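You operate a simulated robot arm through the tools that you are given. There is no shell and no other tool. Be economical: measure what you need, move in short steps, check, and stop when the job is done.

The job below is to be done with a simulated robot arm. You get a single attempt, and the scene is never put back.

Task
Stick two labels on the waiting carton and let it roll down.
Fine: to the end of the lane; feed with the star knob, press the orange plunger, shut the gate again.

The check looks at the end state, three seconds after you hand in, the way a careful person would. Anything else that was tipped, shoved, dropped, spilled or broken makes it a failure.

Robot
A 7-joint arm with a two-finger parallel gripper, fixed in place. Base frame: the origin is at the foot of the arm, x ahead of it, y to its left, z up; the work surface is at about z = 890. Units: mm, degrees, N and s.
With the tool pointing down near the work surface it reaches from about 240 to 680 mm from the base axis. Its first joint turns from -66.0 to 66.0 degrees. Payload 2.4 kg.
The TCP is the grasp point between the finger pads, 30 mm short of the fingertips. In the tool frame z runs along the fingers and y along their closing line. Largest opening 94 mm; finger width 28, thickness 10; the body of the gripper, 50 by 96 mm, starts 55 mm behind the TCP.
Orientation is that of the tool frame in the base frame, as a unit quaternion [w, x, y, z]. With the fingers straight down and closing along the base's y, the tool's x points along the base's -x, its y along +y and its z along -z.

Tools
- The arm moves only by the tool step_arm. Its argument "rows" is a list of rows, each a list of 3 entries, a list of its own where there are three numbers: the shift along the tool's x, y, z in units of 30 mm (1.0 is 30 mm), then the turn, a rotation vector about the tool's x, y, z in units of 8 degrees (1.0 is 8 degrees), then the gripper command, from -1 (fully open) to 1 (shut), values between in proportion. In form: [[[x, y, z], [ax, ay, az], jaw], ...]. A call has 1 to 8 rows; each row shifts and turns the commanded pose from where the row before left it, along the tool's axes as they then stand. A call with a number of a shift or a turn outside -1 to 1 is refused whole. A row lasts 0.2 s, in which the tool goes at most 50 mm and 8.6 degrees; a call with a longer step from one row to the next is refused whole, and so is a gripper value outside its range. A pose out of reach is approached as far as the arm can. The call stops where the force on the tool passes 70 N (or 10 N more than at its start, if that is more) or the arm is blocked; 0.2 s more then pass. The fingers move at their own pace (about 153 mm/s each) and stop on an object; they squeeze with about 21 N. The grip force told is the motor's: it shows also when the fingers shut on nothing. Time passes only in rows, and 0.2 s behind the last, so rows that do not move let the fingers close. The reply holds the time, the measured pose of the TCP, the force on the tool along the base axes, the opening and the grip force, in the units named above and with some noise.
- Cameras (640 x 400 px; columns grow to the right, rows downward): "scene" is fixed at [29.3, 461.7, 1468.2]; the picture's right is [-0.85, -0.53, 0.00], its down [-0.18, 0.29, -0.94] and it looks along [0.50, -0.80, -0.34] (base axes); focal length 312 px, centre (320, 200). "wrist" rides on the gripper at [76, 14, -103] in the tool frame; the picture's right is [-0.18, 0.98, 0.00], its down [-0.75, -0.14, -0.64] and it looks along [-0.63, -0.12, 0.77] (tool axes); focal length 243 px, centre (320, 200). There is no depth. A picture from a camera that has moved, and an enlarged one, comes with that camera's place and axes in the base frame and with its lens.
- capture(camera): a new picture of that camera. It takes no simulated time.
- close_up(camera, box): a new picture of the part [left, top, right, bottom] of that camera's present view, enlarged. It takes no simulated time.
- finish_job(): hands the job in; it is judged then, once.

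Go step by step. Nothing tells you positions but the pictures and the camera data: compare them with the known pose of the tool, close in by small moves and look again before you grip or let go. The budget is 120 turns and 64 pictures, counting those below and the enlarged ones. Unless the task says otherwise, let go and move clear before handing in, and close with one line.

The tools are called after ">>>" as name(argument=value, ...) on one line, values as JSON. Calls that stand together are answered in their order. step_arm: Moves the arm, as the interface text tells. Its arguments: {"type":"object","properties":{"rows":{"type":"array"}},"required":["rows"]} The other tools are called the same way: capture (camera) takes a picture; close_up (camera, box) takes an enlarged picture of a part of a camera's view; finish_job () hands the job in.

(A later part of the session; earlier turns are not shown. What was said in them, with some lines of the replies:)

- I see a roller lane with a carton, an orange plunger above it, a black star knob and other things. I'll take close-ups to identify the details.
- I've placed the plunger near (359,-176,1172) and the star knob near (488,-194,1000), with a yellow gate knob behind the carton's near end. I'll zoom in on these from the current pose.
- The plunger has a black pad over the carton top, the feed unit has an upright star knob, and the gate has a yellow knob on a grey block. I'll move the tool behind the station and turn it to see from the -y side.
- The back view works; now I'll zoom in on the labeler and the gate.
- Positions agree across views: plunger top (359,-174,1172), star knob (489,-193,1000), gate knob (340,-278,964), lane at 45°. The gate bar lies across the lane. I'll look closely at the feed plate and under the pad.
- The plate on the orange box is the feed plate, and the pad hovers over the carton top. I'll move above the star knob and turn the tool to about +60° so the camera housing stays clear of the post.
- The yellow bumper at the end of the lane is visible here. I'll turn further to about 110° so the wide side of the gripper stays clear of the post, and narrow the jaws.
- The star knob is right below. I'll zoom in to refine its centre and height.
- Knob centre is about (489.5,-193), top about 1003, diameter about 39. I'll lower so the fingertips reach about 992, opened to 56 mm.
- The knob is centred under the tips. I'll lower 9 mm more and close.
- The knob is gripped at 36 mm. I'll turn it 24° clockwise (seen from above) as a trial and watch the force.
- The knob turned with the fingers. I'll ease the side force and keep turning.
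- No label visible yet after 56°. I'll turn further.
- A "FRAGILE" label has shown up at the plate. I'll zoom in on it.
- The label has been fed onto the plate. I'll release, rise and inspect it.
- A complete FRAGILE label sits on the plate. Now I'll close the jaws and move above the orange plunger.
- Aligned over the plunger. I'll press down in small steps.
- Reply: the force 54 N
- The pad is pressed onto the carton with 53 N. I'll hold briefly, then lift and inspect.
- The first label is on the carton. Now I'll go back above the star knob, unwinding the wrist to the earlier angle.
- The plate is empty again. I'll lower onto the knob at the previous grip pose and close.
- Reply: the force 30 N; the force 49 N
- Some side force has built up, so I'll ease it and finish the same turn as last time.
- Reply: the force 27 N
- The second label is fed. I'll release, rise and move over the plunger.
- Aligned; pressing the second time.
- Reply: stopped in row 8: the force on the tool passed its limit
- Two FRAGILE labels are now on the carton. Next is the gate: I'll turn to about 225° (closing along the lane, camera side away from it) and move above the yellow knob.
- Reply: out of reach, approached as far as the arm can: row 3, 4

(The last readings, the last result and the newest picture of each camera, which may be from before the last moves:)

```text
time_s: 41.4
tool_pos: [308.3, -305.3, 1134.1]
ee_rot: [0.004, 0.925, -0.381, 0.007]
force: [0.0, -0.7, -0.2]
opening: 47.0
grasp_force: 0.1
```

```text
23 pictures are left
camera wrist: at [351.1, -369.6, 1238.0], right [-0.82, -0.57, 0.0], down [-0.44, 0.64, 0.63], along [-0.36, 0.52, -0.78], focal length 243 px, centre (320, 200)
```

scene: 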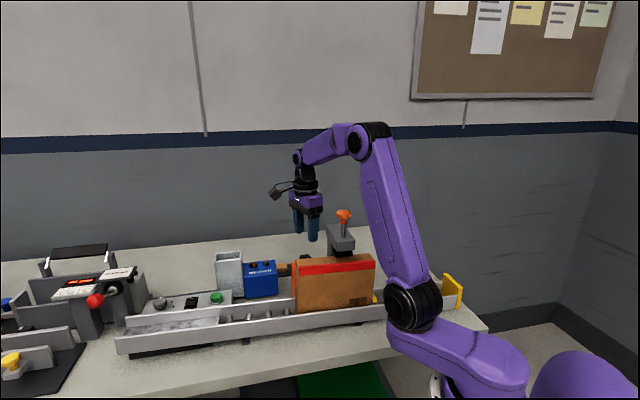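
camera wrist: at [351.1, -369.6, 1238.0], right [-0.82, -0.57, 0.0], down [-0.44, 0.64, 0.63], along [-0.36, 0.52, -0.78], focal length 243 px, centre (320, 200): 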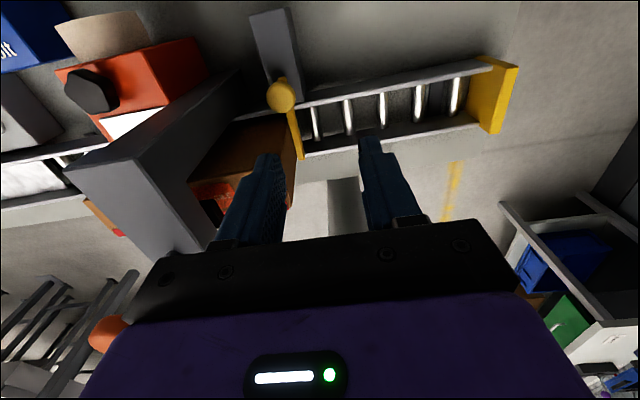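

The pose held at about 225°, near a joint limit, so I'll use slightly less. I'll zoom in on the gate knob, carton end and post.

>>> close_up(camera="wrist", box=[200, 0, 360, 170])

```text
2.35 times, centred on (280, 85) of wrist
camera zoom: at [351.1, -369.6, 1238.0], right [-0.82, -0.57, 0.0], down [-0.44, 0.64, 0.63], along [-0.36, 0.52, -0.78], focal length 571 px, centre (414, 471)
```

zoom: 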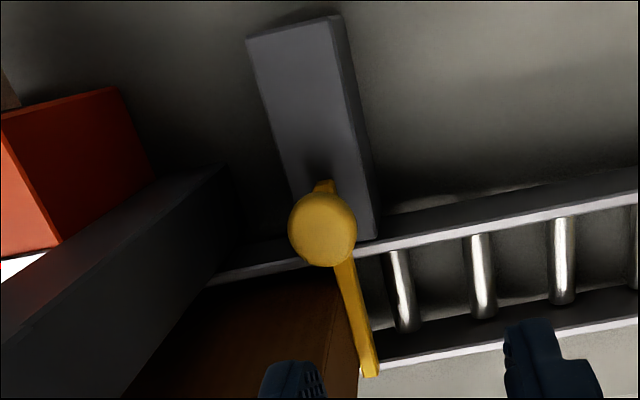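

The body would be tight against the post if vertical, so I'll lean the tool about 16° downstream, then check the pose before approaching the gate knob at about (340,-280,960).

>>> step_arm(rows=[[[0, 0, 0], [0, 0, -0.6], 0], [[0, 0, 0], [1, 0, 0], 0], [[0, 0, 0], [1, 0, 0], 0], [[0, 0, 0], [0, 0, 0], 0]])

```text
time_s: 42.4
tool_pos: [305.7, -306.3, 1135.7]
ee_rot: [-0.129, 0.931, -0.338, 0.055]
force: [-0.4, 0.1, 0.2]
opening: 47.1
grasp_force: 0.0
```

Lean is as intended. I'll descend to a hover 60 mm short of the knob along the tool axis and look.

>>> step_arm(rows=[[[0.056, 0.068, 0.838], [0, 0, 0], -0.15], [[0.056, 0.068, 0.838], [0, 0, 0], -0.15], [[0.056, 0.068, 0.838], [0, 0, 0], -0.15], [[0.056, 0.068, 0.838], [0, 0, 0], -0.15]])

>>> capture(camera="wrist")

>>> close_up(camera="scene", box=[300, 180, 440, 310])

```text
time_s: 43.4
tool_pos: [324.9, -295.9, 1038.5]
ee_rot: [-0.128, 0.931, -0.338, 0.054]
force: [-0.1, -0.8, 0.7]
opening: 53.6
grasp_force: 0.0
```

```text
21 pictures are left
camera wrist: at [356.1, -377.2, 1134.6], right [-0.75, -0.61, -0.27], down [-0.61, 0.46, 0.64], along [-0.27, 0.65, -0.71], focal length 243 px, centre (320, 200)
```

wrist: 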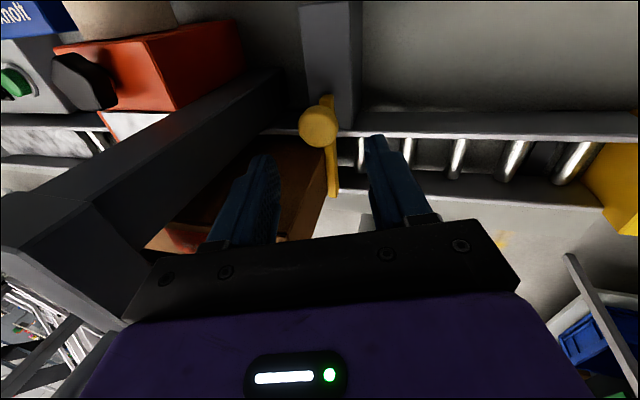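

```text
3.08 times, centred on (370, 245) of scene
camera zoom: at [29.3, 461.7, 1468.2], right [-0.85, -0.53, 0.0], down [-0.18, 0.29, -0.94], along [0.5, -0.8, -0.34], focal length 959 px, centre (166, 62)
```

zoom: 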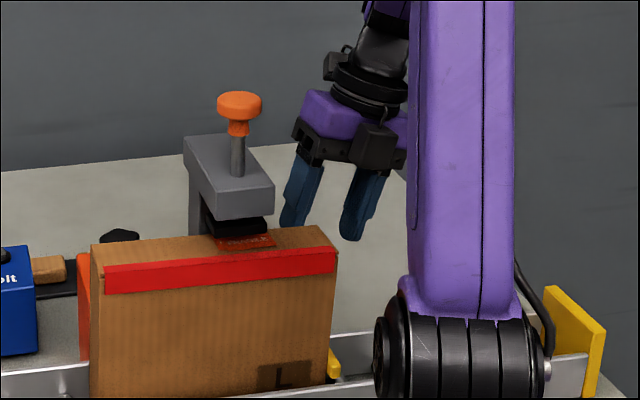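

The knob lies right on the approach line. I'll advance 58 mm and take a look before closing.

>>> step_arm(rows=[[[0, 0, 0.7], [0, 0, 0], -0.15], [[0, 0, 0.7], [0, 0, 0], -0.15], [[0, 0, 0.3], [0, 0, 0], -0.15], [[0, 0, 0.25], [0, 0, 0], -0.15]])

>>> close_up(camera="wrist", box=[200, 60, 440, 240])

```text
time_s: 44.4
tool_pos: [336.5, -282.5, 984.0]
ee_rot: [-0.129, 0.931, -0.338, 0.054]
force: [0.4, -0.2, 0.2]
opening: 54.2
grasp_force: 0.0
```

```text
2.22 times, centred on (320, 150) of wrist
camera zoom: at [367.2, -363.6, 1079.2], right [-0.75, -0.61, -0.27], down [-0.61, 0.46, 0.65], along [-0.27, 0.65, -0.71], focal length 539 px, centre (320, 311)
```

zoom: 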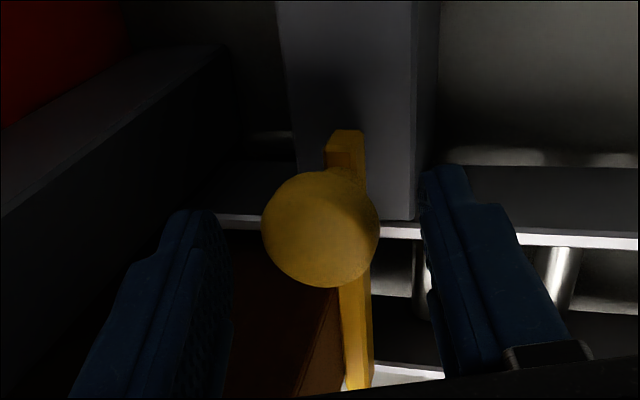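

The knob sits centred between the fingers. I'll go 6 mm deeper and close.

>>> step_arm(rows=[[[0, 0, 0.2], [0, 0, 0], -0.15], [[0, 0, 0], [0, 0, 0], 0.5], [[0, 0, 0], [0, 0, 0], 0.7], [[0, 0, 0], [0, 0, 0], 0.7]])

>>> close_up(camera="wrist", box=[200, 60, 440, 240])

```text
time_s: 45.4
tool_pos: [338.4, -281.2, 977.0]
ee_rot: [-0.129, 0.931, -0.338, 0.054]
force: [-0.8, -0.3, -2.4]
opening: 31.2
grasp_force: 44.8
```

```text
2.22 times, centred on (320, 150) of wrist
camera zoom: at [368.6, -363.1, 1073.6], right [-0.75, -0.61, -0.27], down [-0.61, 0.46, 0.65], along [-0.27, 0.65, -0.71], focal length 539 px, centre (320, 311)
```

zoom: 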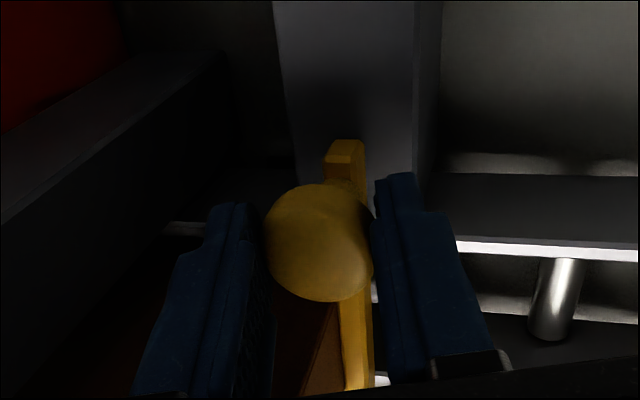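

Gripped at 31 mm. I'll pull 20 mm away from the lane and watch the forces.

>>> step_arm(rows=[[[0.22, 0.02, 0], [0, 0, 0], 0.7], [[0.22, 0.02, 0], [0, 0, 0], 0.7], [[0.22, 0.02, 0], [0, 0, 0], 0.7]])

>>> close_up(camera="wrist", box=[200, 60, 440, 240])

```text
time_s: 46.2
tool_pos: [353.4, -296.4, 978.0]
ee_rot: [-0.128, 0.931, -0.337, 0.057]
force: [1.1, 2.6, 35.2]
opening: 30.8
grasp_force: 45.2
```

```text
2.22 times, centred on (320, 150) of wrist
camera zoom: at [383.5, -378.0, 1073.9], right [-0.74, -0.61, -0.27], down [-0.61, 0.46, 0.64], along [-0.26, 0.65, -0.72], focal length 539 px, centre (320, 311)
```

zoom: 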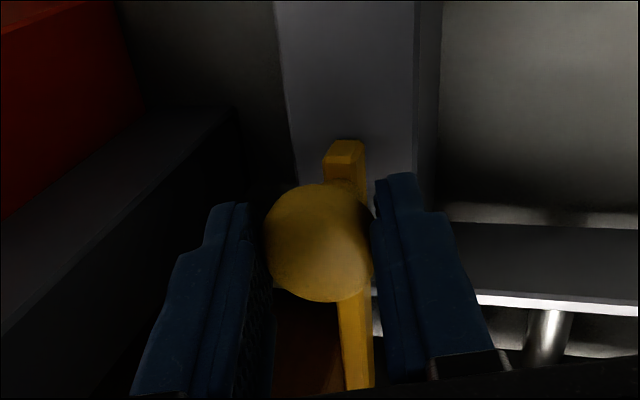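

The gate slides. There's 35 N upward, so I'll lift 2 mm and keep pulling.

>>> step_arm(rows=[[[0, -0.02, -0.065], [0, 0, 0], 0.7], [[0.3, 0.026, 0], [0, 0, 0], 0.7], [[0.3, 0.026, 0], [0, 0, 0], 0.7], [[0.3, 0.026, 0], [0, 0, 0], 0.7], [[0.3, 0.026, 0], [0, 0, 0], 0.7], [[0, 0, 0], [0, 0, 0], 0.7]])

>>> capture(camera="scene")

>>> capture(camera="wrist")

```text
time_s: 47.6
tool_pos: [377.1, -321.0, 977.1]
ee_rot: [-0.128, 0.93, -0.339, 0.052]
force: [5.2, 6.8, 2.8]
opening: 31.1
grasp_force: 44.8
```

```text
16 pictures are left
```

scene: 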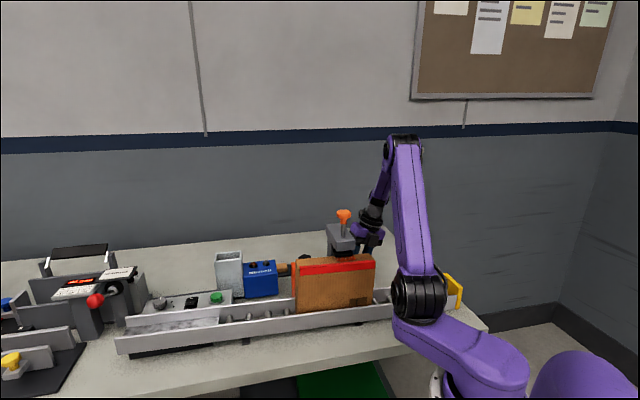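

```text
15 pictures are left
camera wrist: at [408.5, -403.0, 1073.2], right [-0.75, -0.61, -0.27], down [-0.61, 0.46, 0.65], along [-0.27, 0.65, -0.71], focal length 243 px, centre (320, 200)
```

wrist: 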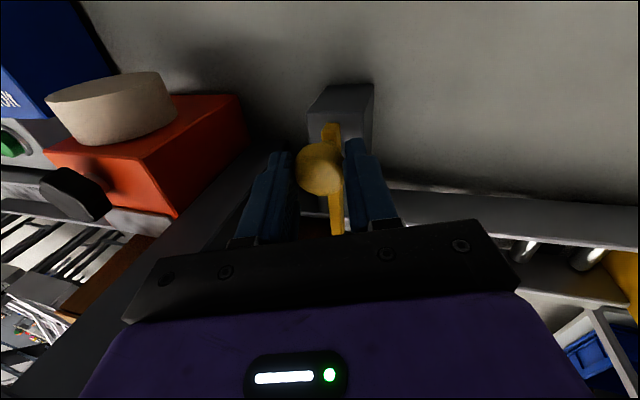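

Pulled about 55 mm, and the carton is still held. I'll continue until it clears.

>>> step_arm(rows=[[[0.25, 0.022, 0], [0, 0, 0], 0.7], [[0.25, 0.022, 0], [0, 0, 0], 0.7], [[0, 0, 0], [0, 0, 0], 0.7], [[0, 0, 0], [0, 0, 0], 0.7]])

>>> close_up(camera="scene", box=[260, 190, 480, 350])

```text
time_s: 48.6
tool_pos: [387.5, -331.2, 976.3]
ee_rot: [-0.13, 0.931, -0.336, 0.053]
force: [2.7, 22.1, 9.9]
opening: 31.0
grasp_force: 45.3
```

```text
2.50 times, centred on (370, 270) of scene
camera zoom: at [29.2, 462.5, 1468.0], right [-0.85, -0.53, 0.0], down [-0.18, 0.29, -0.94], along [0.5, -0.8, -0.34], focal length 779 px, centre (195, 25)
```

zoom: 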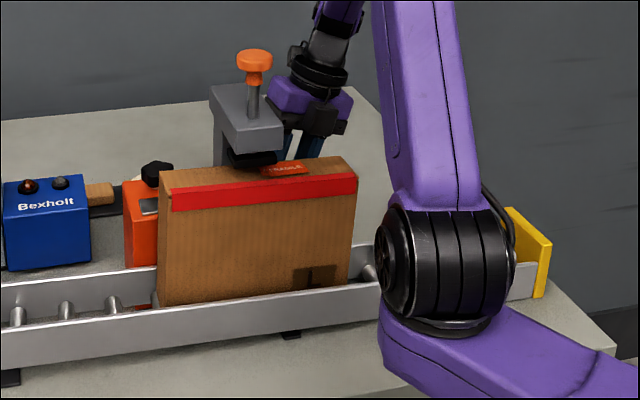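

The carton has begun to roll. I'll hold the gate open and wait.

>>> step_arm(rows=[[[0, 0, 0], [0, 0, 0], 0.7], [[0, 0, 0], [0, 0, 0], 0.7], [[0, 0, 0], [0, 0, 0], 0.7], [[0, 0, 0], [0, 0, 0], 0.7], [[0, 0, 0], [0, 0, 0], 0.7], [[0, 0, 0], [0, 0, 0], 0.7], [[0, 0, 0], [0, 0, 0], 0.7], [[0, 0, 0], [0, 0, 0], 0.7]])

>>> close_up(camera="scene", box=[260, 190, 480, 350])

```text
time_s: 50.4
tool_pos: [386.9, -331.2, 977.1]
ee_rot: [-0.129, 0.931, -0.336, 0.053]
force: [7.3, 22.8, 7.5]
opening: 31.2
grasp_force: 44.8
```

```text
2.50 times, centred on (370, 270) of scene
camera zoom: at [29.4, 462.4, 1468.0], right [-0.85, -0.53, 0.0], down [-0.18, 0.29, -0.94], along [0.5, -0.8, -0.34], focal length 779 px, centre (195, 25)
```

zoom: 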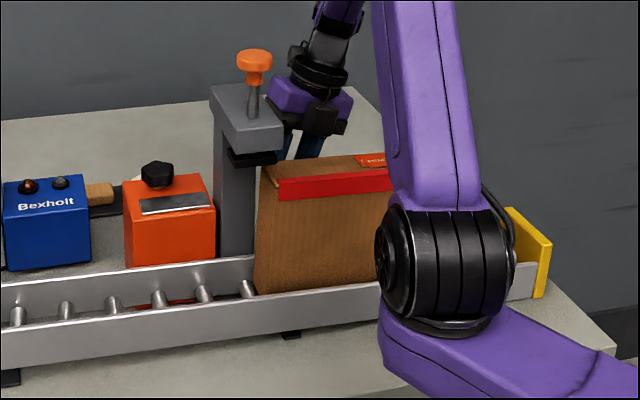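

It's rolling slowly down the lane. I'll keep waiting.

>>> step_arm(rows=[[[0, 0, 0], [0, 0, 0], 0.7], [[0, 0, 0], [0, 0, 0], 0.7], [[0, 0, 0], [0, 0, 0], 0.7], [[0, 0, 0], [0, 0, 0], 0.7], [[0, 0, 0], [0, 0, 0], 0.7], [[0, 0, 0], [0, 0, 0], 0.7], [[0, 0, 0], [0, 0, 0], 0.7], [[0, 0, 0], [0, 0, 0], 0.7]])

>>> step_arm(rows=[[[0, 0, 0], [0, 0, 0], 0.7], [[0, 0, 0], [0, 0, 0], 0.7], [[0, 0, 0], [0, 0, 0], 0.7], [[0, 0, 0], [0, 0, 0], 0.7], [[0, 0, 0], [0, 0, 0], 0.7], [[0, 0, 0], [0, 0, 0], 0.7]])

>>> close_up(camera="scene", box=[260, 190, 480, 350])

>>> capture(camera="wrist")

```text
time_s: 52.2
tool_pos: [386.5, -330.7, 977.9]
ee_rot: [-0.13, 0.931, -0.336, 0.052]
force: [5.8, 22.5, 4.9]
opening: 31.0
grasp_force: 44.8
```

```text
time_s: 53.6
tool_pos: [387.4, -331.6, 977.1]
ee_rot: [-0.131, 0.931, -0.336, 0.053]
force: [6.8, 22.9, 3.6]
opening: 30.8
grasp_force: 44.8
```

```text
2.50 times, centred on (370, 270) of scene
camera zoom: at [29.4, 462.4, 1468.0], right [-0.85, -0.53, 0.0], down [-0.18, 0.29, -0.94], along [0.5, -0.8, -0.34], focal length 779 px, centre (195, 25)
```

zoom: 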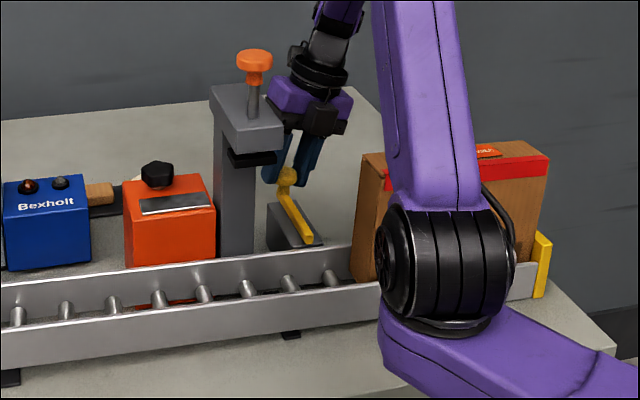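

```text
11 pictures are left
camera wrist: at [418.6, -413.1, 1072.9], right [-0.74, -0.61, -0.27], down [-0.61, 0.45, 0.65], along [-0.27, 0.65, -0.71], focal length 243 px, centre (320, 200)
```

wrist: 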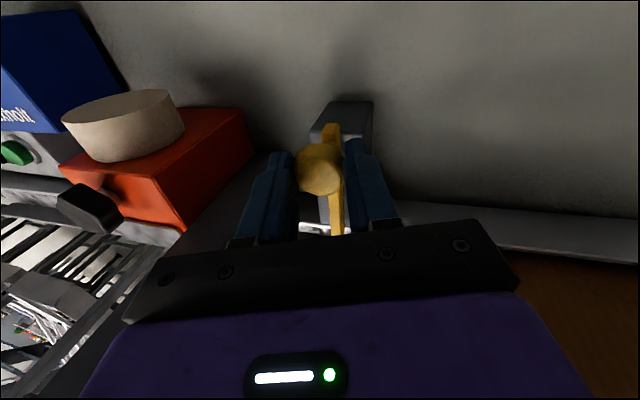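

The carton rests at the end bumper, and its tail is well clear of the gate. Now I'll push the gate shut.

>>> step_arm(rows=[[[-0.3, -0.026, 0], [0, 0, 0], 0.7], [[-0.3, -0.026, 0], [0, 0, 0], 0.7], [[-0.3, -0.026, 0], [0, 0, 0], 0.7], [[-0.3, -0.026, 0], [0, 0, 0], 0.7], [[-0.3, -0.026, 0], [0, 0, 0], 0.7], [[-0.3, -0.026, 0], [0, 0, 0], 0.7], [[-0.3, -0.026, 0], [0, 0, 0], 0.7], [[-0.3, -0.026, 0], [0, 0, 0], 0.7]])

>>> close_up(camera="scene", box=[300, 210, 440, 330])

```text
time_s: 55.4
tool_pos: [337.5, -280.5, 977.4]
ee_rot: [-0.127, 0.931, -0.337, 0.055]
force: [22.7, 12.8, -8.5]
opening: 30.9
grasp_force: 45.1
```

```text
3.33 times, centred on (370, 270) of scene
camera zoom: at [30.1, 462.0, 1468.1], right [-0.85, -0.53, 0.0], down [-0.18, 0.29, -0.94], along [0.5, -0.8, -0.34], focal length 1039 px, centre (153, -33)
```

zoom: 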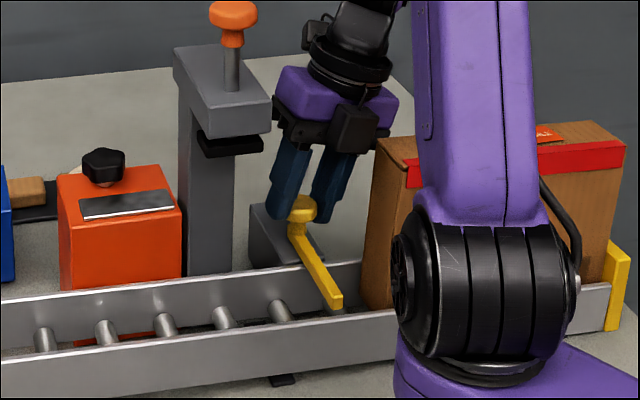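

The gate is back at its original shut position. I'll open the jaws, retreat along the tool axis and rise.

>>> step_arm(rows=[[[0, 0, 0], [0, 0, 0], -0.15], [[0, 0, 0], [0, 0, 0], -0.15], [[0, 0, -0.7], [0, 0, 0], -0.15], [[0, 0, -1], [0, 0, 0], -0.15], [[0, 0, -1], [0, 0, 0], -0.15], [[0.4, 0, -1], [0, 0, 0], -0.15], [[0, 0, -1], [0, 0, 0], -0.15], [[0, 0, -1], [0, 0, 0], -0.15]])

>>> capture(camera="scene")

>>> capture(camera="wrist")

```text
time_s: 57.2
tool_pos: [312.2, -324.8, 1140.8]
ee_rot: [-0.129, 0.931, -0.338, 0.054]
force: [-0.7, -0.1, -0.3]
opening: 54.2
grasp_force: 0.1
```

```text
9 pictures are left
```

scene: 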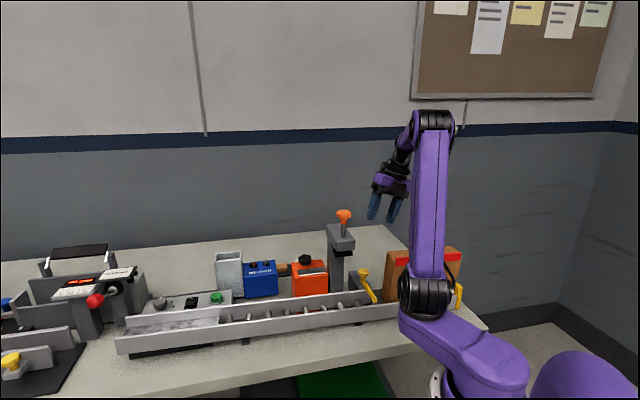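

```text
8 pictures are left
camera wrist: at [343.9, -406.9, 1237.7], right [-0.75, -0.61, -0.27], down [-0.61, 0.46, 0.65], along [-0.27, 0.65, -0.71], focal length 243 px, centre (320, 200)
```

wrist: 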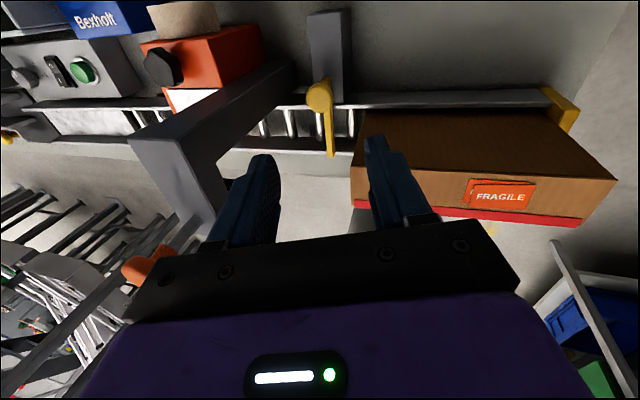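

The gate is across the lane in its original place, the carton rests at the end bumper with both labels on, and the arm is clear. I'm handing in.

>>> finish_job()

```text
The job is handed in.
```

The carton has two FRAGILE labels on it and sits against the bumper at the end of the lane, with the gate shut again. The second label partly overlaps the first, and nothing else was disturbed that I could see in the last pictures.
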